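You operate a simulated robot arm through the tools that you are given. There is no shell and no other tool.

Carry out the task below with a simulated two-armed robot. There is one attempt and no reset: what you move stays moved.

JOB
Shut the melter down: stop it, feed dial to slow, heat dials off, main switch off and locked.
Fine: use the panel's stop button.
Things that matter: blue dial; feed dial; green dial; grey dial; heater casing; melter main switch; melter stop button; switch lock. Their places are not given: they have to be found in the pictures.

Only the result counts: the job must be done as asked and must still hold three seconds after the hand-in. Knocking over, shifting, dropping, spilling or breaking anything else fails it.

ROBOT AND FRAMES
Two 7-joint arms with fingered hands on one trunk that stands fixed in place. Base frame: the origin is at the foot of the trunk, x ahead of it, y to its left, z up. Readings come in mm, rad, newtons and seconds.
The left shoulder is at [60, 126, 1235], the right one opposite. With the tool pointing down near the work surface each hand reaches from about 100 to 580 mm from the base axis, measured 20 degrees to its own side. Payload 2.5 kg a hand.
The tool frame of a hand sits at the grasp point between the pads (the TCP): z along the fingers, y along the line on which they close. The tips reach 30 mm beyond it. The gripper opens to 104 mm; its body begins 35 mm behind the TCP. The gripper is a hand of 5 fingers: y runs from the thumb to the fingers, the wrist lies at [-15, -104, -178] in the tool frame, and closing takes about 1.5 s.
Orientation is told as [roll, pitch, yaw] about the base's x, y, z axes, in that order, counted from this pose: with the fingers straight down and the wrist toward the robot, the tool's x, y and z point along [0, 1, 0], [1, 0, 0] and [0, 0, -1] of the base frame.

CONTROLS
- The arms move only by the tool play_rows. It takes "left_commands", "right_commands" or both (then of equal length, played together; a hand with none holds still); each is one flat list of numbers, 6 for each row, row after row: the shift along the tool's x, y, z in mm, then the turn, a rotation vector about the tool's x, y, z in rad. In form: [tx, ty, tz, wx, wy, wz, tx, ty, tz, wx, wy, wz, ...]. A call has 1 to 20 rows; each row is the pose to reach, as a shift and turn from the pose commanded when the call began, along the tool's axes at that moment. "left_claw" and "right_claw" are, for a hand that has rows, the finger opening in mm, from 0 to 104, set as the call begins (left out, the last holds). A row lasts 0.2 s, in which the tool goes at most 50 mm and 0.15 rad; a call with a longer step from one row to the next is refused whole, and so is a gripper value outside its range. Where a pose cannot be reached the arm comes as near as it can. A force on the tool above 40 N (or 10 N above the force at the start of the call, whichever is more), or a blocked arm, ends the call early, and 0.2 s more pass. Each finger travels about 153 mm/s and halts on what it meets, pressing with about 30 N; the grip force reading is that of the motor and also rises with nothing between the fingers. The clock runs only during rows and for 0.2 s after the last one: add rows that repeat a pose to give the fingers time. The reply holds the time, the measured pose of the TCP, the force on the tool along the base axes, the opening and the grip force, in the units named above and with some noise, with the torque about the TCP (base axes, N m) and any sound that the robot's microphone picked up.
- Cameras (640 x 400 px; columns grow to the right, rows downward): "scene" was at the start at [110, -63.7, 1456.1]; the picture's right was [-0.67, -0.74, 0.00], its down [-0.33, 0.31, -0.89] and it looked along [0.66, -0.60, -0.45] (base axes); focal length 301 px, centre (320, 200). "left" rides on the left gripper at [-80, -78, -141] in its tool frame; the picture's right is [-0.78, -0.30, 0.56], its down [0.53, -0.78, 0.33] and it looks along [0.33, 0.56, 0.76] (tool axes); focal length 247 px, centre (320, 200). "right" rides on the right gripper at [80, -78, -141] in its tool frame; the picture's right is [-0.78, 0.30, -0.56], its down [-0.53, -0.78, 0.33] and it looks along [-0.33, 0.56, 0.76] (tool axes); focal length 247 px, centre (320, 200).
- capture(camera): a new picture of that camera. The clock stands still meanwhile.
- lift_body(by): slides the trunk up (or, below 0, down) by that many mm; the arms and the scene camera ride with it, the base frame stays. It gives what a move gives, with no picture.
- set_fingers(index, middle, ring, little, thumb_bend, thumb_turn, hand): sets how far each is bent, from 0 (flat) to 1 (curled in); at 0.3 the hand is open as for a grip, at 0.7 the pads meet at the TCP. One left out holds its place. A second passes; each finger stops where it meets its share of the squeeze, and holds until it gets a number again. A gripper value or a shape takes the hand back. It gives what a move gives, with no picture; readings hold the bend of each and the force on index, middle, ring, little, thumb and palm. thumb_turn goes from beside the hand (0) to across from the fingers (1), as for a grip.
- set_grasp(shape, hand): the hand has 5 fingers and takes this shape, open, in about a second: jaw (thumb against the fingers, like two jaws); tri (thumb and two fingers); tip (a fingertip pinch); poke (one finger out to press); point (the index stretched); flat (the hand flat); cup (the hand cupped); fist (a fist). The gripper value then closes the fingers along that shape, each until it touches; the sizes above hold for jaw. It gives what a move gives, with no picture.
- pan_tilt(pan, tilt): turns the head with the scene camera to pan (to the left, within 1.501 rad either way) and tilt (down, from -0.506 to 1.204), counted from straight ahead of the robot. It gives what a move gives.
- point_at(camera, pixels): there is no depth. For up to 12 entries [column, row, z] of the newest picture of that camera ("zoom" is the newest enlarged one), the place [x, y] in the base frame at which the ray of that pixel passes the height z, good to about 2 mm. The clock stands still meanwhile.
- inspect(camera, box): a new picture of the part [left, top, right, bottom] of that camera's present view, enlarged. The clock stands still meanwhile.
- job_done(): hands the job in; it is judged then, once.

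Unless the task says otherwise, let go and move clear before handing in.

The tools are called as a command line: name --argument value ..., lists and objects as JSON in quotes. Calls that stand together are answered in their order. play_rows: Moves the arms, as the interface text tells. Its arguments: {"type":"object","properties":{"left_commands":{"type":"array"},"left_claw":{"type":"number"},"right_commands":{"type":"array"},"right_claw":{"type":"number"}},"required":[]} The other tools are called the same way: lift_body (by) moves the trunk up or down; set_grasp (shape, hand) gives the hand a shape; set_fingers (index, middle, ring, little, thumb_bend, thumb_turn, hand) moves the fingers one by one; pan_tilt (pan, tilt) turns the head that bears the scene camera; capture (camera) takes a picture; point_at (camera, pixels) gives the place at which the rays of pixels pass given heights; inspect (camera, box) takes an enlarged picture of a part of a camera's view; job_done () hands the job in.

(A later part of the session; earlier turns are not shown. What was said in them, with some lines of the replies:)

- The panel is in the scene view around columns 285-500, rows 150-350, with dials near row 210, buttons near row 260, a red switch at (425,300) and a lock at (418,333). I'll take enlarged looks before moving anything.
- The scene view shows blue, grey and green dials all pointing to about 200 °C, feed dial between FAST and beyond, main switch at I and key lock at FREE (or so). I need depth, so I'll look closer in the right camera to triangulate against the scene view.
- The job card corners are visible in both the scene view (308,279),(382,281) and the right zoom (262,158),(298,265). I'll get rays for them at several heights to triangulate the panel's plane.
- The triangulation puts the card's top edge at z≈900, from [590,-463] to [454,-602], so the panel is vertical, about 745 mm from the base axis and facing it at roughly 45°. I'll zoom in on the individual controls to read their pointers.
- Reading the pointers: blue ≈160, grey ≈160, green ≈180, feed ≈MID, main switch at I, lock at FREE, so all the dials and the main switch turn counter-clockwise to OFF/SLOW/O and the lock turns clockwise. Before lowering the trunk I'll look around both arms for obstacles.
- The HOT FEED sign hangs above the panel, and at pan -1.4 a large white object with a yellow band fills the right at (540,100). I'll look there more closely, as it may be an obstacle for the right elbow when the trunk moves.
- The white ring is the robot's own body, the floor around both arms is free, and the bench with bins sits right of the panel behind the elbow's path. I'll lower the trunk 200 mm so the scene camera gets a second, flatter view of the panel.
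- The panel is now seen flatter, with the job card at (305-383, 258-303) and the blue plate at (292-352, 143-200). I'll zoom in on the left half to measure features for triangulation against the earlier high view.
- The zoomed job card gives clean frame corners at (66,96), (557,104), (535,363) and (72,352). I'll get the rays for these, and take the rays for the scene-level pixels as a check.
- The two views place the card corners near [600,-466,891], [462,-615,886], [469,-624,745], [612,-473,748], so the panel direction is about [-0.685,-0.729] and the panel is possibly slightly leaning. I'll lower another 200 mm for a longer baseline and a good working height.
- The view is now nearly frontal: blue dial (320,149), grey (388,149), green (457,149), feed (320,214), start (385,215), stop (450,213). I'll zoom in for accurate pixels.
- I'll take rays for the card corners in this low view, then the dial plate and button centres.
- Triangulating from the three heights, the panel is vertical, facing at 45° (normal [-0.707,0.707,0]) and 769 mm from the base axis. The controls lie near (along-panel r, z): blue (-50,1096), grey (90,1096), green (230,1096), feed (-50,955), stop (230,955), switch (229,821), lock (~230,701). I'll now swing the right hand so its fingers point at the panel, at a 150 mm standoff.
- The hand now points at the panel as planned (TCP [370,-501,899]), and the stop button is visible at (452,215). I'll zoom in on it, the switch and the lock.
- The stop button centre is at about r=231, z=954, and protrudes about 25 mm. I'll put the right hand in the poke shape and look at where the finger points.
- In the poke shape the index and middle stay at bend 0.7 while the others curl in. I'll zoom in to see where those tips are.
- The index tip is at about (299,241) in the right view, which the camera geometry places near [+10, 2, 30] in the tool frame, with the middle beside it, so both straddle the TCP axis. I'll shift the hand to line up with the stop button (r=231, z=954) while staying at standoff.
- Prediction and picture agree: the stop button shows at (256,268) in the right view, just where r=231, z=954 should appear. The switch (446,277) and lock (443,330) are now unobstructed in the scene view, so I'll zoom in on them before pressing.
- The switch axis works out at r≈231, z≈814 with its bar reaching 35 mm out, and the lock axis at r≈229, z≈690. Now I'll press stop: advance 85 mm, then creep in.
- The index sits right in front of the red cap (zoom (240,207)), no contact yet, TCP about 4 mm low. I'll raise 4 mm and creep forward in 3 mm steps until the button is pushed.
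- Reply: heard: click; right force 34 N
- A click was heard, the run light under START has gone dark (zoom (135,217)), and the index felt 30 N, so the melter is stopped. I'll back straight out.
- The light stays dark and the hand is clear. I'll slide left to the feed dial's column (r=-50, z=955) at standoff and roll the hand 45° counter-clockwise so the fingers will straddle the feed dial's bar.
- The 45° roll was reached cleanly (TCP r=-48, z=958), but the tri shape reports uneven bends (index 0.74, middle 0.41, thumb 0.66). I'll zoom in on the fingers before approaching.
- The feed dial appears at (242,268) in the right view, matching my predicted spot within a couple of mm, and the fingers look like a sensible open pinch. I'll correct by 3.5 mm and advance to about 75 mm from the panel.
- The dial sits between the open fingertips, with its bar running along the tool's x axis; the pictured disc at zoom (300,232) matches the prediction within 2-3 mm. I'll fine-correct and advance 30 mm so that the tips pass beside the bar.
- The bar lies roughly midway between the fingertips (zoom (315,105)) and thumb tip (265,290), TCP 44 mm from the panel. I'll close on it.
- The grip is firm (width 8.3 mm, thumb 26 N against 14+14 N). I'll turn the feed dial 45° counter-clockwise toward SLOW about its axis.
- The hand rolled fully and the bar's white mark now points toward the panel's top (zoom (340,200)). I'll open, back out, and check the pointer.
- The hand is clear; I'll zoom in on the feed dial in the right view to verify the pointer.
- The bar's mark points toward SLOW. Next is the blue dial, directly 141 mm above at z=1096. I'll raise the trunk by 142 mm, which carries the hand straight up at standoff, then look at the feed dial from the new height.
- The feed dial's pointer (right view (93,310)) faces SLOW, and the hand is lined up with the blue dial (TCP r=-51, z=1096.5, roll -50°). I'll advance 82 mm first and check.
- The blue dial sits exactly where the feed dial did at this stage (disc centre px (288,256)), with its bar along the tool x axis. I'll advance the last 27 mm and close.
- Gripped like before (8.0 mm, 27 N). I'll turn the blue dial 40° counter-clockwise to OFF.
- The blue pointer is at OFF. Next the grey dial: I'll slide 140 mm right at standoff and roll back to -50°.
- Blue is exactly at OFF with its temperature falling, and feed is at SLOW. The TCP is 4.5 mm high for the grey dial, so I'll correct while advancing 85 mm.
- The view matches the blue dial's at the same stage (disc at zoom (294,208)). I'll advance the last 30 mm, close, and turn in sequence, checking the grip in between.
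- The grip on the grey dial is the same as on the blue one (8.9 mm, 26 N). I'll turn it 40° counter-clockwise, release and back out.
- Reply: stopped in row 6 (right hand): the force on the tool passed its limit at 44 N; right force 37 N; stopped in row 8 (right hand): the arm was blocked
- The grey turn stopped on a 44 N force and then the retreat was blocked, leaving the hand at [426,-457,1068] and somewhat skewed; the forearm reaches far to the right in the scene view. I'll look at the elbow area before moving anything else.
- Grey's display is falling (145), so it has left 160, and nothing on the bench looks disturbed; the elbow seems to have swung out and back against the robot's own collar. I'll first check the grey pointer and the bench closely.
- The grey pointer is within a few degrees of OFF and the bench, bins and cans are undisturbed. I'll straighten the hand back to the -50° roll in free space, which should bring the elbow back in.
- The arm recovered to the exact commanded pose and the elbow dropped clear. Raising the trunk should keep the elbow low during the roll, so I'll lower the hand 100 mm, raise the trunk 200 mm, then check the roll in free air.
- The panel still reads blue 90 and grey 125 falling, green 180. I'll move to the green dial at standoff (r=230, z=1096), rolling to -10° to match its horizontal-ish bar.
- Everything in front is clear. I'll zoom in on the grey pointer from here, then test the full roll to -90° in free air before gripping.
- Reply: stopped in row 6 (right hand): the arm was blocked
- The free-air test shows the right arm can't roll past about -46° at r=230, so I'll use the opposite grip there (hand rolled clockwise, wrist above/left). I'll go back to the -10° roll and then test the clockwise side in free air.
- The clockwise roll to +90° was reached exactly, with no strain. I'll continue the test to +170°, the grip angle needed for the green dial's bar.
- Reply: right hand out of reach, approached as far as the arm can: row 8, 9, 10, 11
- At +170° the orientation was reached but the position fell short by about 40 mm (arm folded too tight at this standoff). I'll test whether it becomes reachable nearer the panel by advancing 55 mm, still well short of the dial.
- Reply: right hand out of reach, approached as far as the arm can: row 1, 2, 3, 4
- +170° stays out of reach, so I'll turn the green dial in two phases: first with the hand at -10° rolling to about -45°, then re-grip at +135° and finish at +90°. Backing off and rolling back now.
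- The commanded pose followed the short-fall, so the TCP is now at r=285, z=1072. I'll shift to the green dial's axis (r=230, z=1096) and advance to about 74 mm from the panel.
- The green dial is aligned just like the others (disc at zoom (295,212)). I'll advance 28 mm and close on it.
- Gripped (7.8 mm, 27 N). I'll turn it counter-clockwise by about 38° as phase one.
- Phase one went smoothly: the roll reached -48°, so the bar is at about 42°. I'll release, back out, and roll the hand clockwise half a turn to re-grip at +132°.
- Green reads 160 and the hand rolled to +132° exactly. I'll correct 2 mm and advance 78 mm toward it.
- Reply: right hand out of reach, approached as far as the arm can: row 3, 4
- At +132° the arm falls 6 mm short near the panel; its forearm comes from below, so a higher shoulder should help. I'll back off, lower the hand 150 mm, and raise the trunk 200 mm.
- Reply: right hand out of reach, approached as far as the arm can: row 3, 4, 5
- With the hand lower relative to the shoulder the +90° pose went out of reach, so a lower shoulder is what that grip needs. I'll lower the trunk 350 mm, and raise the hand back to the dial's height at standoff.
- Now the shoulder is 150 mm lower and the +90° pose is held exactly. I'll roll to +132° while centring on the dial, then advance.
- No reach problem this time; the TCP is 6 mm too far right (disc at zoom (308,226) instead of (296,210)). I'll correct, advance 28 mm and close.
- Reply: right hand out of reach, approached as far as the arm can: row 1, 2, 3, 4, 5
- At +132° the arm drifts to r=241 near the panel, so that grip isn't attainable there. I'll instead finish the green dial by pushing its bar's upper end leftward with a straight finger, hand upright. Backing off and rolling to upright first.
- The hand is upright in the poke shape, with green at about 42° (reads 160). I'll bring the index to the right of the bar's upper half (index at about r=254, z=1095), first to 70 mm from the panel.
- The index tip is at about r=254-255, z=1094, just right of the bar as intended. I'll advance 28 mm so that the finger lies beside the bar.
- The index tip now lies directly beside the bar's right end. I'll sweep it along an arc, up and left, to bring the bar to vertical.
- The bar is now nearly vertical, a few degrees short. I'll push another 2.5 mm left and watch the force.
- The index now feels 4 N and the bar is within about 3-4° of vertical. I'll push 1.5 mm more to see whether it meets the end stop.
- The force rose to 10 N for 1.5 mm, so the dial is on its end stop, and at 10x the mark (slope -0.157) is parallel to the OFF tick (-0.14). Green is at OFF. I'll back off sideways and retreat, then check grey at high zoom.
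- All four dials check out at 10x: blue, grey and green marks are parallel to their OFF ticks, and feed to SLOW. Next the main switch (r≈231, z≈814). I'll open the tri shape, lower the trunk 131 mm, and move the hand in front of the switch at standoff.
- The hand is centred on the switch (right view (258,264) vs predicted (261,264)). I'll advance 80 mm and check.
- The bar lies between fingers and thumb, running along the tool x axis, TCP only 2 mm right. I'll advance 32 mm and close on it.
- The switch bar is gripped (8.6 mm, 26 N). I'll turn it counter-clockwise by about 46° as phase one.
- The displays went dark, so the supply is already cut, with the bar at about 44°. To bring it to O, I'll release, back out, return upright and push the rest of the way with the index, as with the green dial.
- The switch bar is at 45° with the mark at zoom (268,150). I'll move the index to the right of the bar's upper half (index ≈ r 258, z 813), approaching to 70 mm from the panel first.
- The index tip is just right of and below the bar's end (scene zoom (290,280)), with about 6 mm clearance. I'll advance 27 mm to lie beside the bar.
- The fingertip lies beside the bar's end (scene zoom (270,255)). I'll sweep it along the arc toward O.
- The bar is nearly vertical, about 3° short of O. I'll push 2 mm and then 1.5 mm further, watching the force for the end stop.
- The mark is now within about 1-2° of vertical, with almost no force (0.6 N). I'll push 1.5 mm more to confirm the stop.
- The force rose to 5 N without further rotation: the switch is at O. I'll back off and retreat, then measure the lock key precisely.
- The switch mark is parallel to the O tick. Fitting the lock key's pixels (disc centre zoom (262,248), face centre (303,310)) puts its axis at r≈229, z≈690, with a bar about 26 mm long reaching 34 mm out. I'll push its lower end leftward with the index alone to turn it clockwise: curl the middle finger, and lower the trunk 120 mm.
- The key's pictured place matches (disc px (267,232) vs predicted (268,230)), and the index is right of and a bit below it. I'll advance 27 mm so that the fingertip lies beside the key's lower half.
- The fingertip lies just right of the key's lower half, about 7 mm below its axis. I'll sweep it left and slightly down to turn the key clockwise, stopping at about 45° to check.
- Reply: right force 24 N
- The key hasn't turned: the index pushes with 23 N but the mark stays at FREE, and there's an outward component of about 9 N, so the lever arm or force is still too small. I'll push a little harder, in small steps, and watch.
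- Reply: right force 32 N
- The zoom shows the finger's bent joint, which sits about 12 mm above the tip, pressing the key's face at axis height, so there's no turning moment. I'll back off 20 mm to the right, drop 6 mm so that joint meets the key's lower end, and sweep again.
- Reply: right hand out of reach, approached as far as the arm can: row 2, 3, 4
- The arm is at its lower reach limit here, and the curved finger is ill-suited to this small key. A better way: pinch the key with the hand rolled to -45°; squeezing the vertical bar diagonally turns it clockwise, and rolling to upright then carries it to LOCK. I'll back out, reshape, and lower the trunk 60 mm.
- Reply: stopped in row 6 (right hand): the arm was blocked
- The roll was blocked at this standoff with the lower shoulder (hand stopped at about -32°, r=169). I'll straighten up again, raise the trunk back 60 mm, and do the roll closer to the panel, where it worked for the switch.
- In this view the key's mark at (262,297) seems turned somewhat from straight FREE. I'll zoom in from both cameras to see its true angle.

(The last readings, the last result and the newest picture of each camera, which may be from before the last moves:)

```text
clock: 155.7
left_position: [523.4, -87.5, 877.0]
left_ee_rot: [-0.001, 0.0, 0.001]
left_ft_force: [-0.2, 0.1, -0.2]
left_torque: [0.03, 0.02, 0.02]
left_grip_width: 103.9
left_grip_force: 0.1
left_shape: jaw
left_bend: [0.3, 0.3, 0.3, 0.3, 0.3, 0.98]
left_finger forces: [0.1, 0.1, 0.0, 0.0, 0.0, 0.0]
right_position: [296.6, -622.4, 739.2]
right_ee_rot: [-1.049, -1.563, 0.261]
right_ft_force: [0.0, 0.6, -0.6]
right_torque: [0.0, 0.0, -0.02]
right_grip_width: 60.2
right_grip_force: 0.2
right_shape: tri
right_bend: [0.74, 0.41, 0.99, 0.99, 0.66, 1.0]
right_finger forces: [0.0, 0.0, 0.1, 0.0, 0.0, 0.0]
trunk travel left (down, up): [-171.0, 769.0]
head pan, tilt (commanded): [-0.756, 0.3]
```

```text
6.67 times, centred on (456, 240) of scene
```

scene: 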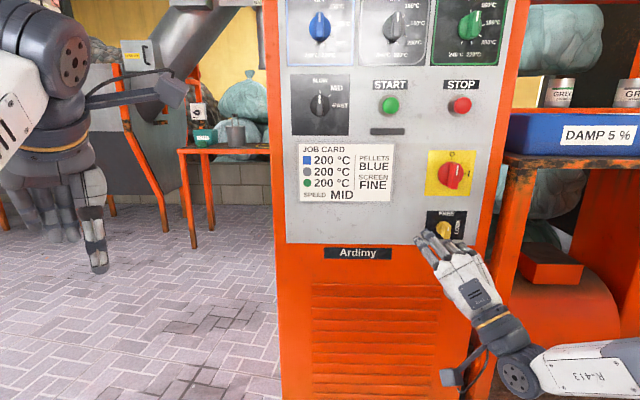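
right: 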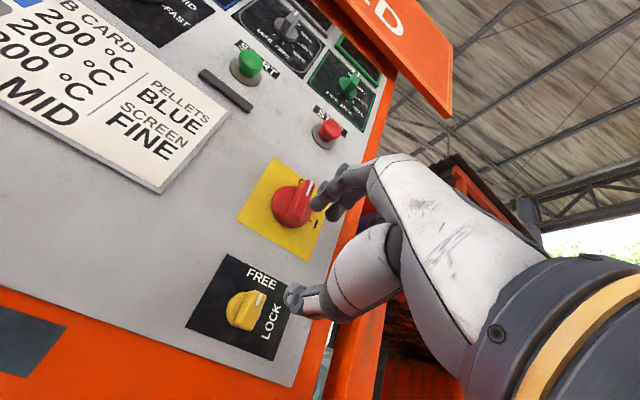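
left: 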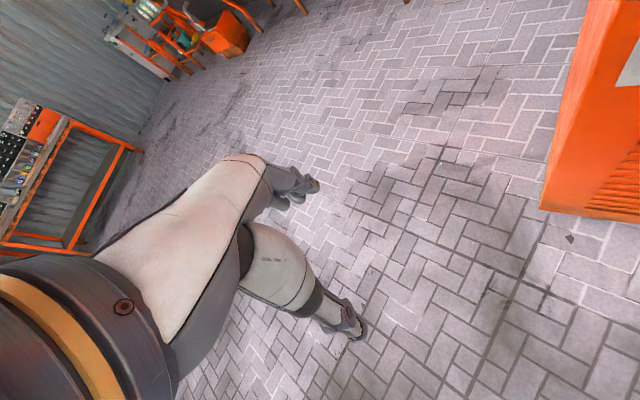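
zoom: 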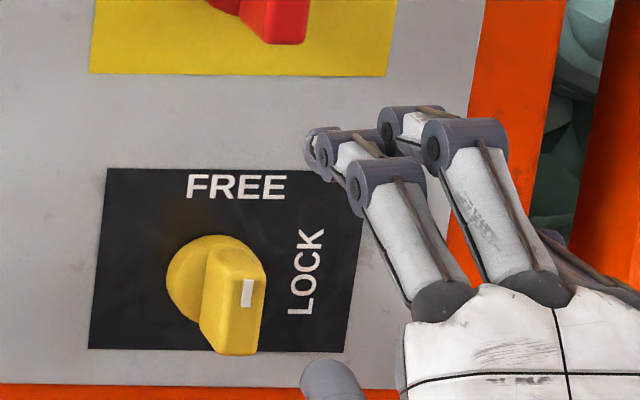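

The key is still at FREE; that was just perspective. I'll drop to its height (z=690) and advance to about 75 mm from the panel, then roll to -45° there.

play_rows --right_commands '[0.5, -16, 0, 0, 0, 0, 1, -33, 0, 0, 0, 0, 1, -49, 10, 0, 0, 0, 1, -49, 42, 0, 0, 0, 1, -49, 42, 0, 0, 0]'

play_rows --right_commands '[0, 0, 0, 0, 0, -0.131, 0, 0, 0, 0, 0, -0.262, 0, 0, 0, 0, 0, -0.393, 0, 0, 0, 0, 0, -0.524, 0, 0, 0, 0, 0, -0.655, 0, 0, 0, 0, 0, -0.785, 0, 0, 0, 0, 0, -0.785]'

inspect --camera "right" --box '[200, 150, 400, 350]'

capture --camera "scene"

```text
clock: 156.9
left_position: [524.4, -89.1, 875.4]
left_ee_rot: [-0.001, -0.001, 0.001]
left_ft_force: [-0.4, -0.4, -0.3]
left_torque: [-0.01, 0.01, 0.0]
left_grip_width: 103.8
left_grip_force: 0.0
left_shape: jaw
left_bend: [0.3, 0.3, 0.3, 0.3, 0.3, 0.98]
left_finger forces: [0.0, 0.0, 0.1, 0.0, 0.1, 0.0]
right_position: [326.5, -651.3, 691.2]
right_ee_rot: [-1.059, -1.562, 0.27]
right_ft_force: [0.3, -0.2, -0.6]
right_torque: [-0.02, 0.02, 0.01]
right_grip_width: 60.4
right_grip_force: 0.1
right_shape: tri
right_bend: [0.74, 0.41, 0.99, 0.99, 0.66, 1.0]
right_finger forces: [0.0, 0.1, 0.0, 0.0, 0.1, 0.1]
trunk travel left (down, up): [-171.0, 769.0]
head pan, tilt (commanded): [-0.756, 0.3]
```

```text
clock: 158.5
left_position: [523.7, -88.9, 876.4]
left_ee_rot: [0.001, 0.001, 0.002]
left_ft_force: [0.1, 0.0, 0.3]
left_torque: [0.02, 0.03, -0.01]
left_grip_width: 103.7
left_grip_force: 0.0
left_shape: jaw
left_bend: [0.3, 0.3, 0.3, 0.3, 0.3, 0.98]
left_finger forces: [0.1, 0.0, 0.0, 0.0, 0.0, 0.1]
right_position: [326.7, -650.5, 691.0]
right_ee_rot: [-1.566, -0.776, 0.779]
right_ft_force: [0.3, -0.1, 0.4]
right_torque: [0.01, 0.0, 0.0]
right_grip_width: 60.2
right_grip_force: 0.1
right_shape: tri
right_bend: [0.74, 0.41, 0.99, 0.99, 0.66, 1.0]
right_finger forces: [0.1, 0.0, 0.1, 0.1, 0.0, 0.0]
trunk travel left (down, up): [-171.0, 769.0]
head pan, tilt (commanded): [-0.756, 0.3]
```

```text
2.00 times, centred on (300, 250) of right
```

zoom: 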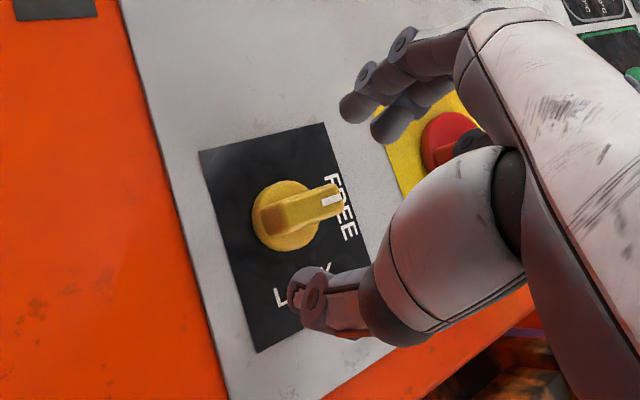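

```text
taken
```

scene: 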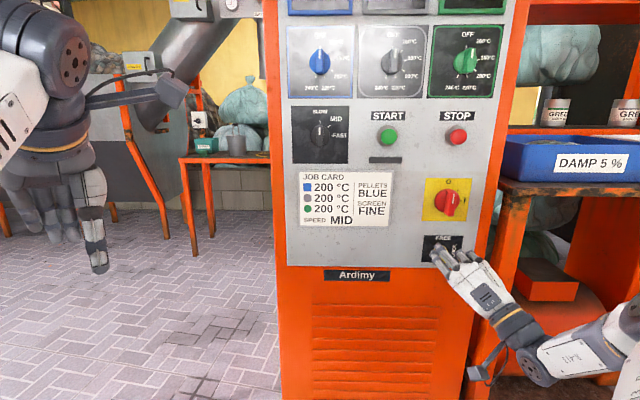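

The -45° roll was reached at this depth, and the key sits between fingers and thumb. A bit more roll gives the squeeze a better lever, so I'll try rolling a further 0.2 rad.

play_rows --right_commands '[0, 0, 0, 0, 0, -0.08, 0, 0, 0, 0, 0, -0.16, 0, 0, 0, 0, 0, -0.22, 0, 0, 0, 0, 0, -0.22]'

inspect --camera "right" --box '[200, 150, 400, 350]'

```text
clock: 159.5
left_position: [523.4, -89.7, 875.8]
left_ee_rot: [-0.002, 0.001, -0.001]
left_ft_force: [0.0, -0.1, 0.0]
left_torque: [0.01, 0.01, -0.01]
left_grip_width: 103.6
left_grip_force: 0.0
left_shape: jaw
left_bend: [0.3, 0.3, 0.3, 0.3, 0.3, 0.98]
left_finger forces: [0.1, 0.0, 0.1, 0.0, 0.0, 0.0]
right_position: [326.5, -650.5, 691.9]
right_ee_rot: [-1.566, -0.556, 0.78]
right_ft_force: [-0.8, 0.5, -1.0]
right_torque: [0.0, 0.01, 0.0]
right_grip_width: 60.1
right_grip_force: 0.0
right_shape: tri
right_bend: [0.74, 0.41, 0.99, 0.99, 0.66, 1.0]
right_finger forces: [0.0, 0.1, 0.0, 0.1, 0.0, 0.1]
trunk travel left (down, up): [-171.0, 769.0]
head pan, tilt (commanded): [-0.756, 0.3]
```

```text
2.00 times, centred on (300, 250) of right
```

zoom: 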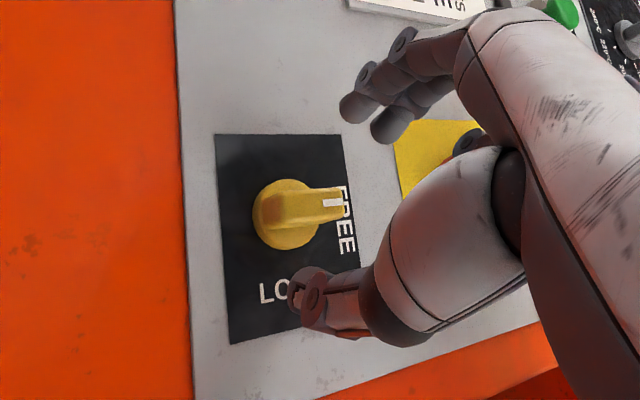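

-58° works as well. I'll keep rolling in small steps to see how far it goes here, as a nearly aligned grip would be best.

play_rows --right_commands '[0, 0, 0, 0, 0, -0.08, 0, 0, 0, 0, 0, -0.16, 0, 0, 0, 0, 0, -0.24, 0, 0, 0, 0, 0, -0.24]'

capture --camera "scene"

```text
clock: 160.5
left_position: [523.6, -89.9, 875.2]
left_ee_rot: [0.0, 0.001, -0.001]
left_ft_force: [-0.3, 0.2, 0.2]
left_torque: [0.02, -0.06, 0.02]
left_grip_width: 103.7
left_grip_force: 0.2
left_shape: jaw
left_bend: [0.3, 0.3, 0.3, 0.3, 0.3, 0.98]
left_finger forces: [0.1, 0.0, 0.1, 0.1, 0.0, 0.0]
right_position: [325.1, -652.3, 691.7]
right_ee_rot: [-1.565, -0.314, 0.779]
right_ft_force: [0.5, 1.0, -0.5]
right_torque: [0.01, -0.02, -0.01]
right_grip_width: 60.4
right_grip_force: 0.1
right_shape: tri
right_bend: [0.74, 0.41, 0.99, 0.99, 0.66, 1.0]
right_finger forces: [0.1, 0.0, 0.0, 0.0, 0.0, 0.0]
trunk travel left (down, up): [-171.0, 769.0]
head pan, tilt (commanded): [-0.756, 0.3]
```

```text
taken
```

scene: 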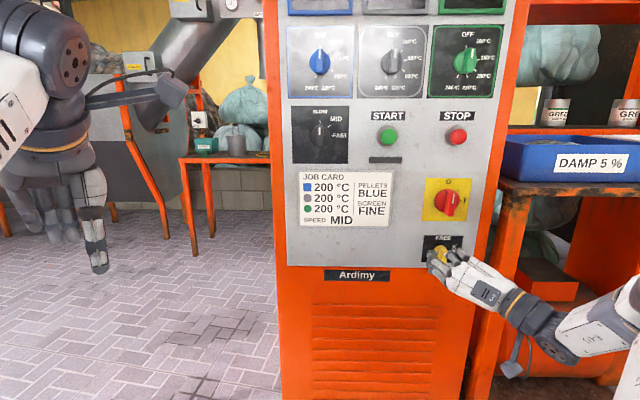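

-72° is fine too. One more step of 0.2 rad toward aligned.

play_rows --right_commands '[0, 0, 0, 0, 0, -0.07, 0, 0, 0, 0, 0, -0.14, 0, 0, 0, 0, 0, -0.2, 0, 0, 0, 0, 0, -0.2]'

inspect --camera "right" --box '[200, 150, 400, 350]'

```text
clock: 161.5
left_position: [525.1, -88.8, 876.6]
left_ee_rot: [-0.002, 0.0, 0.0]
left_ft_force: [0.7, 0.6, 0.0]
left_torque: [-0.02, 0.0, 0.01]
left_grip_width: 103.5
left_grip_force: 0.0
left_shape: jaw
left_bend: [0.3, 0.3, 0.3, 0.3, 0.3, 0.98]
left_finger forces: [0.0, 0.0, 0.0, 0.0, 0.1, 0.0]
right_position: [330.8, -644.8, 673.2]
right_ee_rot: [-1.542, -0.147, 0.788]
right_ft_force: [0.6, -0.7, -0.1]
right_torque: [0.01, -0.02, -0.03]
right_grip_width: 60.5
right_grip_force: 0.0
right_shape: tri
right_bend: [0.74, 0.41, 0.99, 0.99, 0.66, 1.0]
right_finger forces: [0.1, 0.1, 0.0, 0.1, 0.1, 0.1]
trunk travel left (down, up): [-171.0, 769.0]
head pan, tilt (commanded): [-0.756, 0.3]
```

```text
2.00 times, centred on (300, 250) of right
```

zoom: 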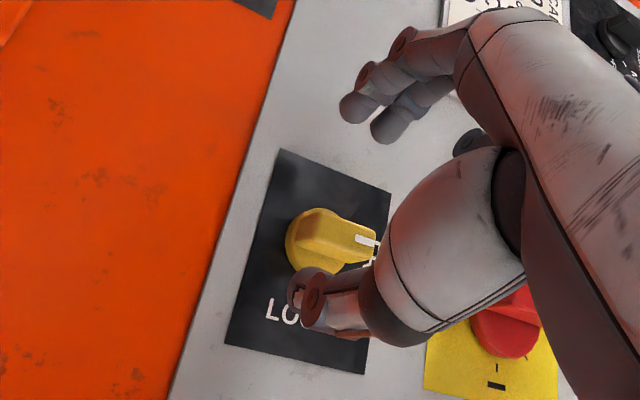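

At -82° the hand sagged 18 mm, so that is past the useful limit. I'll roll back to about -70° and check that the position recovers.

play_rows --right_commands '[0, 0, 0, 0, 0, 0.08, 0, 0, 0, 0, 0, 0.16, 0, 0, 0, 0, 0, 0.24, 0, 0, 0, 0, 0, 0.24]'

inspect --camera "right" --box '[200, 150, 400, 350]'

```text
clock: 162.5
left_position: [523.1, -89.1, 875.8]
left_ee_rot: [0.0, -0.001, 0.0]
left_ft_force: [-0.2, 0.1, -0.2]
left_torque: [0.0, -0.01, 0.01]
left_grip_width: 103.8
left_grip_force: 0.0
left_shape: jaw
left_bend: [0.3, 0.3, 0.3, 0.3, 0.3, 0.98]
left_finger forces: [0.0, 0.0, 0.1, 0.1, 0.0, 0.1]
right_position: [325.4, -651.3, 690.8]
right_ee_rot: [-1.569, -0.358, 0.781]
right_ft_force: [-0.8, 1.1, -0.2]
right_torque: [0.0, -0.03, -0.03]
right_grip_width: 60.6
right_grip_force: 0.0
right_shape: tri
right_bend: [0.74, 0.41, 0.99, 0.99, 0.66, 1.0]
right_finger forces: [0.0, 0.0, 0.1, 0.0, 0.0, 0.1]
trunk travel left (down, up): [-171.0, 769.0]
head pan, tilt (commanded): [-0.756, 0.3]
```

```text
2.00 times, centred on (300, 250) of right
```

zoom: 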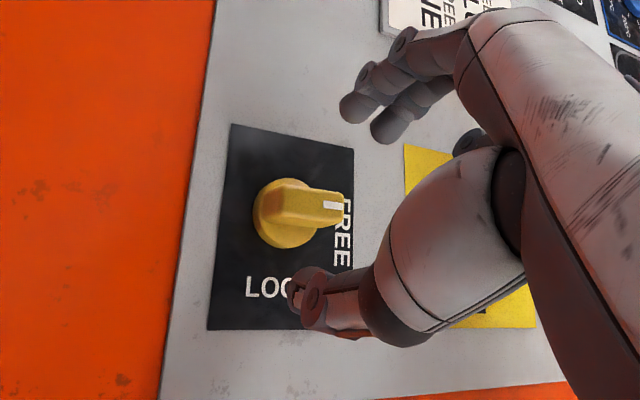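

Recovered: roll -70°, TCP r=230, z=691, with the key between fingertips and thumb. I'll advance 35 mm and close.

play_rows --right_commands '[0, 0, 12, 0, 0, 0, 0, 0, 24, 0, 0, 0, 0, 0, 35, 0, 0, 0, 0, 0, 35, 0, 0, 0]'

inspect --camera "right" --box '[200, 150, 400, 350]'

```text
clock: 163.5
left_position: [523.2, -88.3, 875.4]
left_ee_rot: [-0.001, 0.0, 0.0]
left_ft_force: [-0.8, -0.3, 0.0]
left_torque: [0.03, 0.02, 0.01]
left_grip_width: 103.8
left_grip_force: 0.1
left_shape: jaw
left_bend: [0.3, 0.3, 0.3, 0.3, 0.3, 0.98]
left_finger forces: [0.0, 0.0, 0.0, 0.0, 0.0, 0.1]
right_position: [349.3, -675.7, 689.5]
right_ee_rot: [-1.565, -0.357, 0.781]
right_ft_force: [0.1, 0.5, 0.7]
right_torque: [-0.03, -0.01, 0.04]
right_grip_width: 60.5
right_grip_force: 0.2
right_shape: tri
right_bend: [0.74, 0.41, 0.99, 0.99, 0.66, 1.0]
right_finger forces: [0.0, 0.1, 0.0, 0.0, 0.0, 0.0]
trunk travel left (down, up): [-171.0, 769.0]
head pan, tilt (commanded): [-0.756, 0.3]
```

```text
2.00 times, centred on (300, 250) of right
```

zoom: 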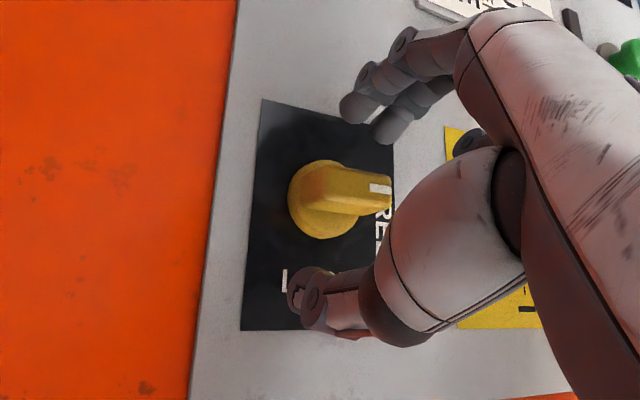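

Positioned at r=231, z=689.5, with the key in the middle of the opening. Closing now.

play_rows --right_commands '[0, 0, 0, 0, 0, 0, 0, 0, 0, 0, 0, 0, 0, 0, 0, 0, 0, 0, 0, 0, 0, 0, 0, 0, 0, 0, 0, 0, 0, 0, 0, 0, 0, 0, 0, 0, 0, 0, 0, 0, 0, 0, 0, 0, 0, 0, 0, 0]' --right_claw 0

inspect --camera "right" --box '[200, 150, 400, 350]'

inspect --camera "scene" --box '[408, 220, 504, 280]'

```text
clock: 165.3
left_position: [524.7, -88.8, 875.1]
left_ee_rot: [0.001, -0.001, 0.001]
left_ft_force: [0.0, -0.3, 0.1]
left_torque: [0.0, -0.02, 0.0]
left_grip_width: 103.6
left_grip_force: 0.1
left_shape: jaw
left_bend: [0.3, 0.3, 0.3, 0.3, 0.3, 0.98]
left_finger forces: [0.0, 0.0, 0.0, 0.0, 0.0, 0.0]
right_position: [349.5, -676.5, 689.4]
right_ee_rot: [-1.565, -0.357, 0.778]
right_ft_force: [4.1, -1.8, -1.5]
right_torque: [0.01, 0.06, -0.01]
right_grip_width: 9.7
right_grip_force: 30.3
right_shape: tri
right_bend: [0.71, 0.61, 1.0, 1.0, 0.73, 1.0]
right_finger forces: [13.3, 12.5, 0.0, 0.0, 25.5, 0.1]
trunk travel left (down, up): [-171.0, 769.0]
head pan, tilt (commanded): [-0.756, 0.3]
```

```text
2.00 times, centred on (300, 250) of right
```

zoom: 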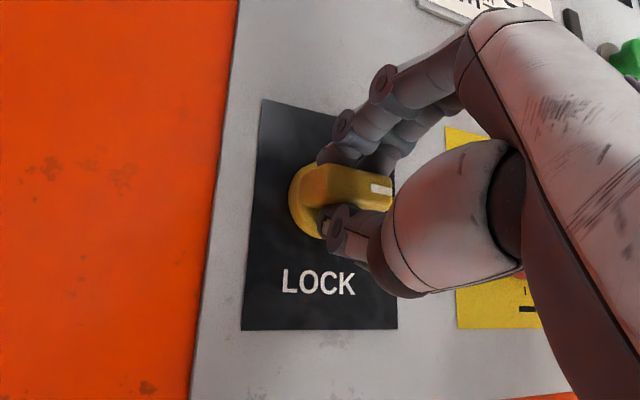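

```text
6.67 times, centred on (456, 250) of scene
```

zoom: 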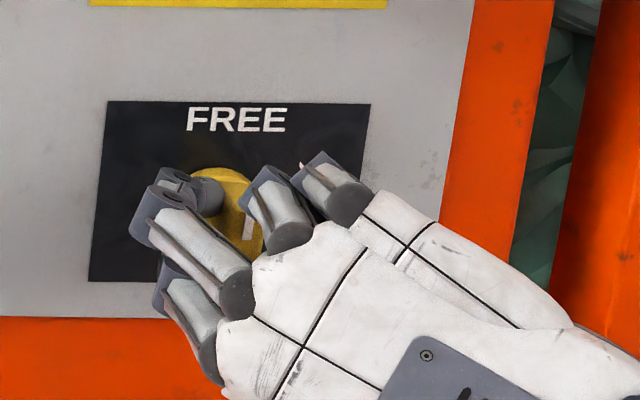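

The key is gripped (9.7 mm; 13+12 N against 25 N). I'll roll the hand clockwise by about 70°, to turn the key toward LOCK.

play_rows --right_commands '[0, 0, 0, 0, 0, 0.1, 0, 0, 0, 0, 0, 0.2, 0, 0, 0, 0, 0, 0.3, 0, 0, 0, 0, 0, 0.4, 0, 0, 0, 0, 0, 0.5, 0, 0, 0, 0, 0, 0.6, 0, 0, 0, 0, 0, 0.6]'

inspect --camera "right" --box '[200, 150, 400, 350]'

inspect --camera "scene" --box '[408, 220, 504, 280]'

```text
clock: 166.9
left_position: [524.7, -88.7, 875.4]
left_ee_rot: [0.0, 0.0, 0.001]
left_ft_force: [-0.5, -1.1, -0.5]
left_torque: [-0.01, -0.02, 0.01]
left_grip_width: 103.8
left_grip_force: 0.0
left_shape: jaw
left_bend: [0.3, 0.3, 0.3, 0.3, 0.3, 0.98]
left_finger forces: [0.1, 0.0, 0.0, 0.1, 0.0, 0.0]
right_position: [350.2, -676.1, 691.3]
right_ee_rot: [-1.56, -0.96, 0.776]
right_ft_force: [-7.3, 6.8, -5.8]
right_torque: [0.11, 0.11, -0.02]
right_grip_width: 9.5
right_grip_force: 30.2
right_shape: tri
right_bend: [0.71, 0.62, 1.0, 1.0, 0.73, 1.0]
right_finger forces: [14.6, 11.8, 0.0, 0.0, 31.4, 0.0]
trunk travel left (down, up): [-171.0, 769.0]
head pan, tilt (commanded): [-0.756, 0.3]
```

```text
2.00 times, centred on (300, 250) of right
```

zoom: 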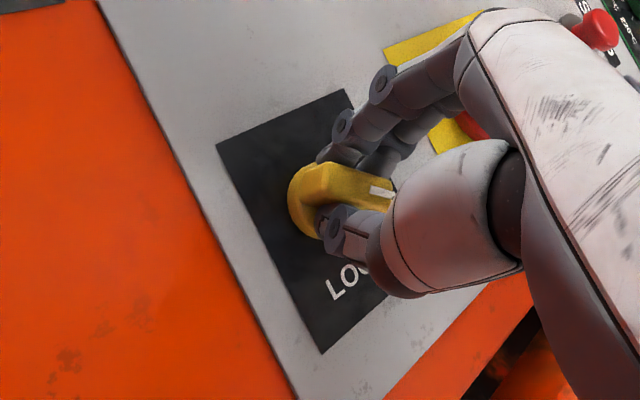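

```text
6.67 times, centred on (456, 250) of scene
```

zoom: 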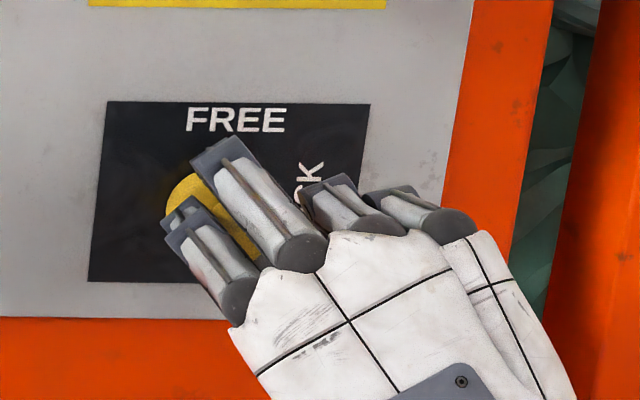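

The key is turning with the hand (roll now -35°, bar about 50-55°). I'll continue to upright.

play_rows --right_commands '[0, 0, 0, 0, 0, 0.1, 0, 0, 0, 0, 0, 0.2, 0, 0, 0, 0, 0, 0.3, 0, 0, 0, 0, 0, 0.4, 0, 0, 0, 0, 0, 0.5, 0, 0, 0, 0, 0, 0.6, 0, 0, 0, 0, 0, 0.62, 0, 0, 0, 0, 0, 0.62]'

inspect --camera "right" --box '[200, 150, 400, 350]'

inspect --camera "scene" --box '[408, 220, 504, 280]'

```text
clock: 168.7
left_position: [525.1, -87.4, 876.2]
left_ee_rot: [0.0, 0.0, 0.0]
left_ft_force: [0.3, 0.1, 0.3]
left_torque: [-0.03, 0.01, 0.02]
left_grip_width: 103.7
left_grip_force: 0.1
left_shape: jaw
left_bend: [0.3, 0.3, 0.3, 0.3, 0.3, 0.98]
left_finger forces: [0.0, 0.0, 0.0, 0.0, 0.1, 0.1]
right_position: [350.6, -676.6, 690.8]
right_ee_rot: [1.021, -1.561, -1.808]
right_ft_force: [-6.9, 9.9, -8.0]
right_torque: [0.14, 0.16, 0.08]
right_grip_width: 9.6
right_grip_force: 30.0
right_shape: tri
right_bend: [0.72, 0.62, 1.0, 1.0, 0.73, 1.0]
right_finger forces: [14.8, 11.3, 0.1, 0.0, 33.1, 0.0]
trunk travel left (down, up): [-171.0, 769.0]
head pan, tilt (commanded): [-0.756, 0.3]
```

```text
2.00 times, centred on (300, 250) of right
```

zoom: 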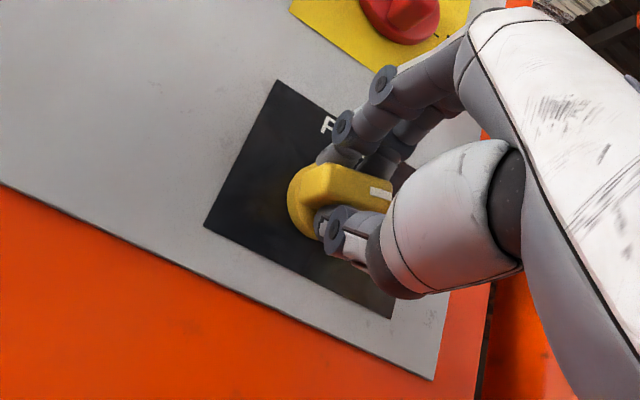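

```text
6.67 times, centred on (456, 250) of scene
```

zoom: 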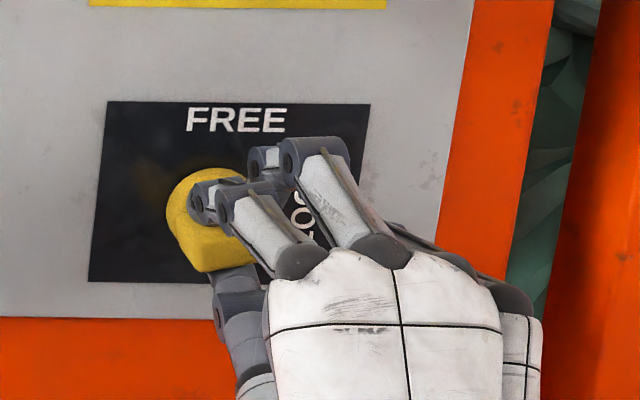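

The hand is upright and the key looks near horizontal. I'll roll a little further, in small steps, until it meets its stop.

play_rows --right_commands '[0, 0, 0, 0, 0, 0.05, 0, 0, 0, 0, 0, 0.1, 0, 0, 0, 0, 0, 0.1]'

inspect --camera "right" --box '[200, 150, 400, 350]'

inspect --camera "scene" --box '[418, 230, 482, 270]'

```text
clock: 169.5
left_position: [524.1, -88.7, 874.9]
left_ee_rot: [0.001, 0.0, 0.0]
left_ft_force: [0.0, -0.4, -0.4]
left_torque: [0.02, 0.0, 0.02]
left_grip_width: 103.9
left_grip_force: 0.1
left_shape: jaw
left_bend: [0.3, 0.3, 0.3, 0.3, 0.3, 0.98]
left_finger forces: [0.0, 0.1, 0.0, 0.0, 0.1, 0.0]
right_position: [350.2, -677.2, 690.6]
right_ee_rot: [1.539, -1.462, -2.328]
right_ft_force: [-5.0, 10.4, -4.6]
right_torque: [0.09, 0.09, 0.14]
right_grip_width: 9.3
right_grip_force: 30.2
right_shape: tri
right_bend: [0.72, 0.62, 1.0, 1.0, 0.73, 1.0]
right_finger forces: [16.1, 11.4, 0.0, 0.0, 31.5, 0.0]
trunk travel left (down, up): [-171.0, 769.0]
head pan, tilt (commanded): [-0.756, 0.3]
```

```text
2.00 times, centred on (300, 250) of right
```

zoom: 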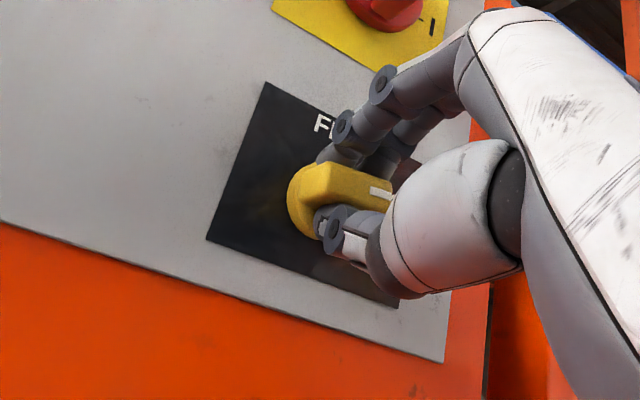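

```text
10.00 times, centred on (450, 250) of scene
```

zoom: 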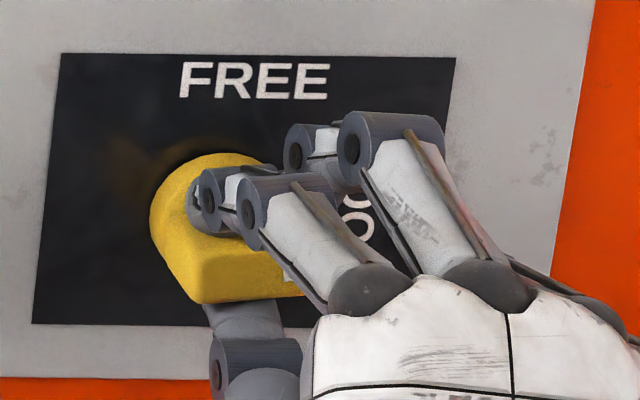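

The bar's lower edge (zoom (200,303) to (300,296)) is almost horizontal, a few degrees short of LOCK. I'll roll another 0.1 rad.

play_rows --right_commands '[0, 0, 0, 0, 0, 0.05, 0, 0, 0, 0, 0, 0.1, 0, 0, 0, 0, 0, 0.1]'

inspect --camera "scene" --box '[418, 230, 482, 270]'

```text
clock: 170.3
left_position: [523.1, -89.5, 874.7]
left_ee_rot: [0.0, 0.0, 0.001]
left_ft_force: [0.5, -0.4, 0.7]
left_torque: [-0.01, 0.01, -0.04]
left_grip_width: 103.5
left_grip_force: 0.0
left_shape: jaw
left_bend: [0.3, 0.3, 0.3, 0.3, 0.3, 0.98]
left_finger forces: [0.0, 0.0, 0.0, 0.0, 0.0, 0.0]
right_position: [349.5, -676.6, 690.5]
right_ee_rot: [1.538, -1.398, -2.329]
right_ft_force: [-5.3, 12.3, -5.2]
right_torque: [0.07, 0.09, 0.19]
right_grip_width: 9.4
right_grip_force: 29.6
right_shape: tri
right_bend: [0.71, 0.63, 1.0, 1.0, 0.73, 1.0]
right_finger forces: [17.6, 10.6, 0.0, 0.0, 32.1, 0.0]
trunk travel left (down, up): [-171.0, 769.0]
head pan, tilt (commanded): [-0.756, 0.3]
```

```text
10.00 times, centred on (450, 250) of scene
```

zoom: 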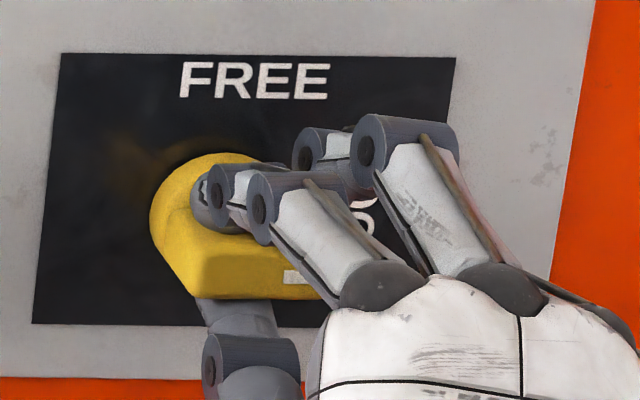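

The bar is now horizontal (mark at (296,278) level with the plate edge), and the index force is rising to 18 N while the roll lags, so it is reaching its stop. One more small roll to confirm.

play_rows --right_commands '[0, 0, 0, 0, 0, 0.06, 0, 0, 0, 0, 0, 0.06]'

inspect --camera "scene" --box '[418, 230, 482, 270]'

```text
clock: 170.9
left_position: [523.5, -88.0, 876.1]
left_ee_rot: [-0.002, 0.002, 0.0]
left_ft_force: [-1.0, 0.0, -0.3]
left_torque: [-0.01, -0.01, 0.0]
left_grip_width: 103.8
left_grip_force: 0.1
left_shape: jaw
left_bend: [0.3, 0.3, 0.3, 0.3, 0.3, 0.98]
left_finger forces: [0.0, 0.0, 0.0, 0.0, 0.1, 0.1]
right_position: [344.9, -673.6, 677.8]
right_ee_rot: [1.397, -1.386, -2.181]
right_ft_force: [10.4, 0.4, 20.8]
right_torque: [-0.49, -0.25, 0.19]
right_grip_width: 10.0
right_grip_force: 29.9
right_shape: tri
right_bend: [0.55, 0.55, 1.0, 1.0, 0.77, 1.0]
right_finger forces: [21.3, 20.3, 0.1, 0.0, 21.5, 0.0]
right hand out of reach, approached as far as the arm can: row 1
trunk travel left (down, up): [-171.0, 769.0]
head pan, tilt (commanded): [-0.756, 0.3]
stopped in row 2 (right hand): the force on the tool passed its limit at 46 N (the readings are from after the stop); the commanded pose is now the measured one
```

```text
10.00 times, centred on (450, 250) of scene
```

zoom: 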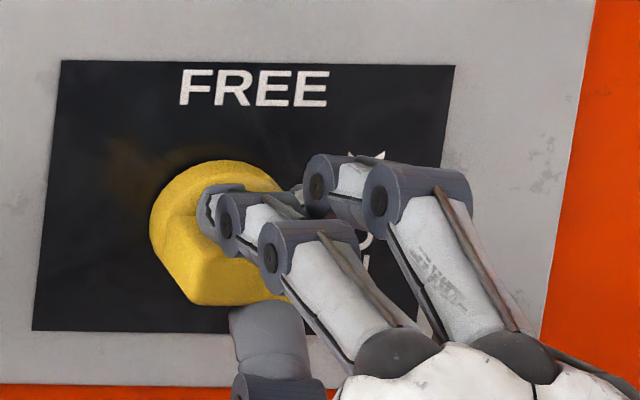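

The arm ran into its reach limit and jerked 13 mm down (46 N), so I'll stop turning. I'll open the hand and back straight out, then check the key.

play_rows --right_commands '[0, 0, 0, 0, 0, 0, 0, 0, 0, 0, 0, 0, 0, 0, 0, 0, 0, 0, 0, 0, 0, 0, 0, 0, 0, 0, -15, 0, 0, 0, 0, 0, -35, 0, 0, 0, 0, 0, -70, 0, 0, 0, 0, 0, -100, 0, 0, 0, 0, 0, -100, 0, 0, 0]' --right_claw 70

capture --camera "scene"

inspect --camera "scene" --box '[408, 220, 504, 280]'

inspect --camera "right" --box '[160, 200, 320, 360]'

```text
clock: 172.9
left_position: [524.7, -90.6, 875.6]
left_ee_rot: [0.0, 0.0, 0.0]
left_ft_force: [1.0, -1.0, 0.0]
left_torque: [0.0, 0.0, 0.0]
left_grip_width: 103.6
left_grip_force: 0.1
left_shape: jaw
left_bend: [0.3, 0.3, 0.3, 0.3, 0.3, 0.98]
left_finger forces: [0.0, 0.1, 0.0, 0.0, 0.1, 0.0]
right_position: [272.2, -607.1, 676.5]
right_ee_rot: [1.305, -1.384, -2.095]
right_ft_force: [0.3, -0.6, 0.2]
right_torque: [0.04, -0.04, 0.01]
right_grip_width: 69.8
right_grip_force: 0.1
right_shape: tri
right_bend: [0.73, 0.38, 0.99, 0.99, 0.6, 1.0]
right_finger forces: [0.0, 0.0, 0.0, 0.0, 0.0, 0.1]
trunk travel left (down, up): [-171.0, 769.0]
head pan, tilt (commanded): [-0.756, 0.3]
```

```text
taken
```

scene: 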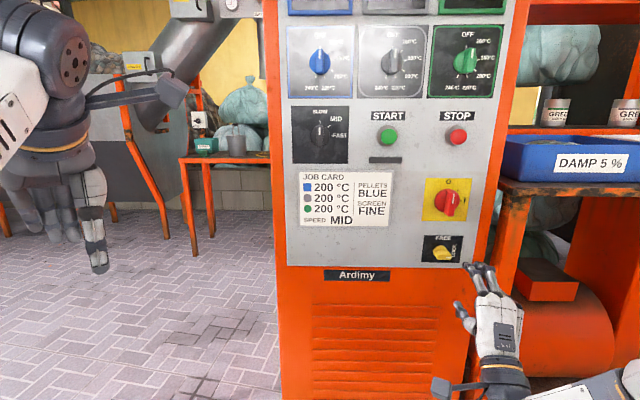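

```text
6.67 times, centred on (456, 250) of scene
```

zoom: 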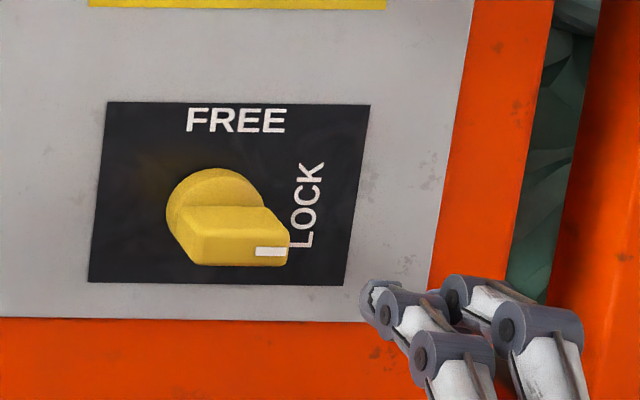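

```text
2.50 times, centred on (240, 280) of right
```

zoom: 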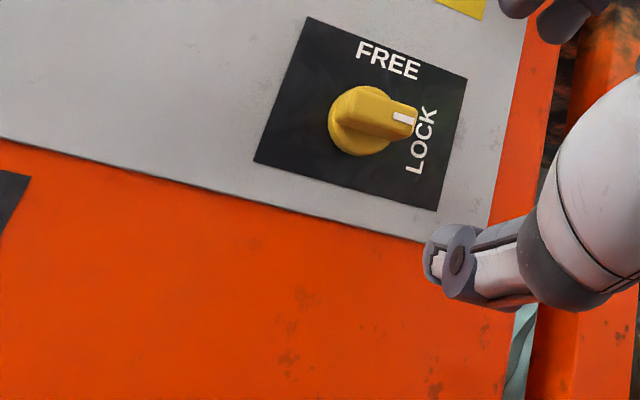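

The key now points at LOCK with its mark at (272,251) level with the plate. I'll verify all the controls at high zoom.

inspect --camera "scene" --box '[280, 20, 408, 100]'

inspect --camera "scene" --box '[400, 20, 528, 100]'

inspect --camera "scene" --box '[288, 100, 384, 160]'

inspect --camera "scene" --box '[408, 170, 488, 220]'

inspect --camera "scene" --box '[408, 225, 488, 275]'

```text
5.00 times, centred on (344, 60) of scene
```

zoom: 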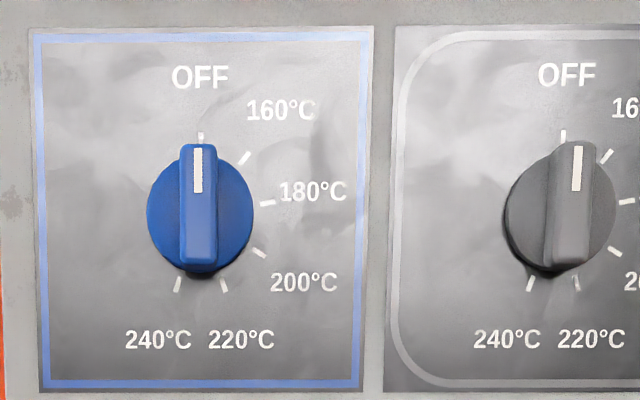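

```text
5.00 times, centred on (464, 60) of scene
```

zoom: 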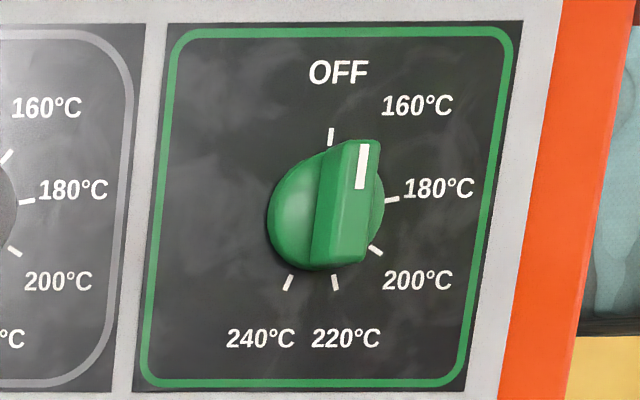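

```text
6.67 times, centred on (336, 130) of scene
```

zoom: 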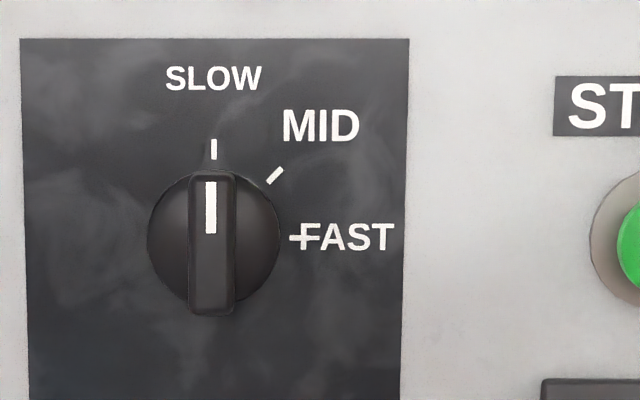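

```text
8.00 times, centred on (448, 195) of scene
```

zoom: 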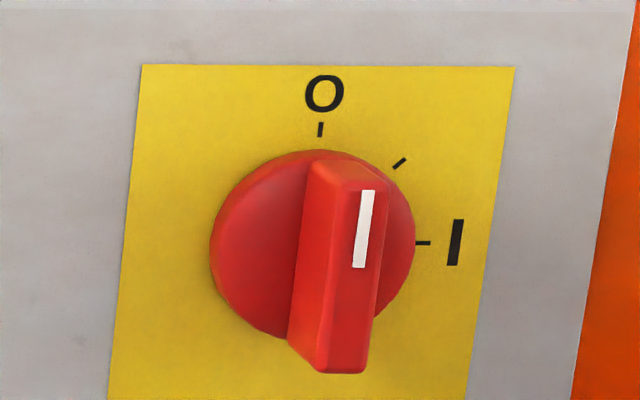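

```text
8.00 times, centred on (448, 250) of scene
```

zoom: 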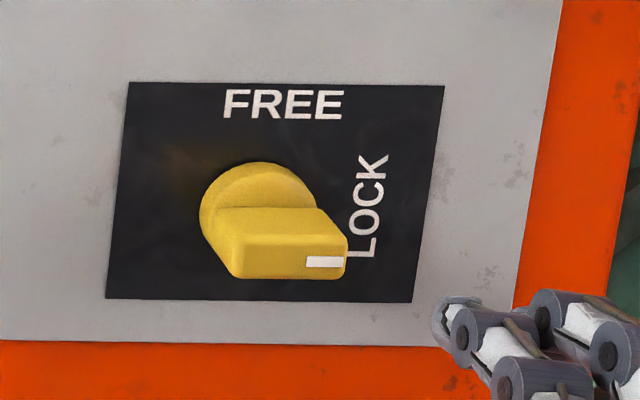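

All controls check out: blue, grey and green at OFF, feed at SLOW, main switch at O, key at LOCK, run light dark, bench untouched. I'll draw the hand back another 40 mm to be well clear.

play_rows --right_commands '[0, 0, -20, 0, 0, 0, 0, 0, -40, 0, 0, 0, 0, 0, -40, 0, 0, 0]'

capture --camera "scene"

```text
clock: 173.7
left_position: [522.9, -87.6, 876.2]
left_ee_rot: [0.002, 0.001, 0.0]
left_ft_force: [-0.2, -0.5, 0.0]
left_torque: [-0.03, -0.02, 0.02]
left_grip_width: 103.6
left_grip_force: 0.1
left_shape: jaw
left_bend: [0.3, 0.3, 0.3, 0.3, 0.3, 0.98]
left_finger forces: [0.2, 0.1, 0.0, 0.1, 0.0, 0.0]
right_position: [243.7, -577.2, 680.3]
right_ee_rot: [1.302, -1.385, -2.092]
right_ft_force: [-0.6, 0.7, 0.4]
right_torque: [-0.02, 0.04, 0.0]
right_grip_width: 69.8
right_grip_force: 0.0
right_shape: tri
right_bend: [0.73, 0.38, 0.99, 0.99, 0.6, 1.0]
right_finger forces: [0.0, 0.0, 0.0, 0.0, 0.0, 0.0]
trunk travel left (down, up): [-171.0, 769.0]
head pan, tilt (commanded): [-0.756, 0.3]
```

```text
taken
```

scene: 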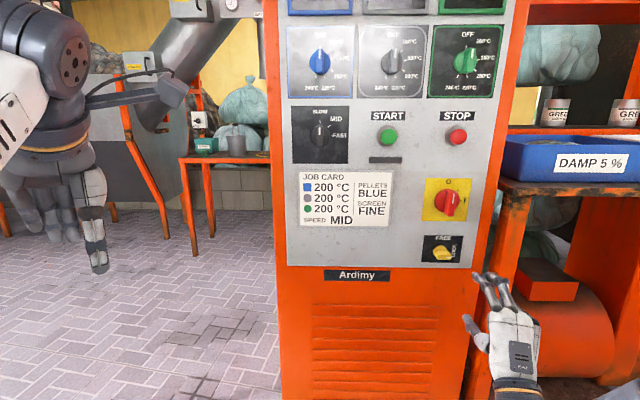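

The last picture shows the hand clear of the panel. Dials are at OFF, feed at SLOW, the switch (447,203) at O and the key (442,254) at LOCK, and all lights are dark. Handing in.

job_done

```text
The job is handed in.
```

The melter is shut down and locked, and I've handed the job in; no verdict came back with the hand-in. The final close-ups showed each control where it should be:

- **Stop:** I pressed the panel's stop button. It clicked, and the run light went dark and stayed dark.
- **Feed dial:** at SLOW.
- **Heat dials:** blue, grey and green are all at OFF. The temperature readings fell after each one was turned off.
- **Main switch:** at O, and the displays are dark.
- **Switch lock:** the key points at LOCK.

**Rough moments:**
- While turning the grey dial, the arm hit its force limit at 44 N, and it was then blocked as it backed off.
- While turning the lock key, it reached its limit and jerked about 13 mm, at 46 N.

Afterwards both controls were where they should be. I saw nothing disturbed on the bench beside the panel. The right hand has let go and is clear of the panel.
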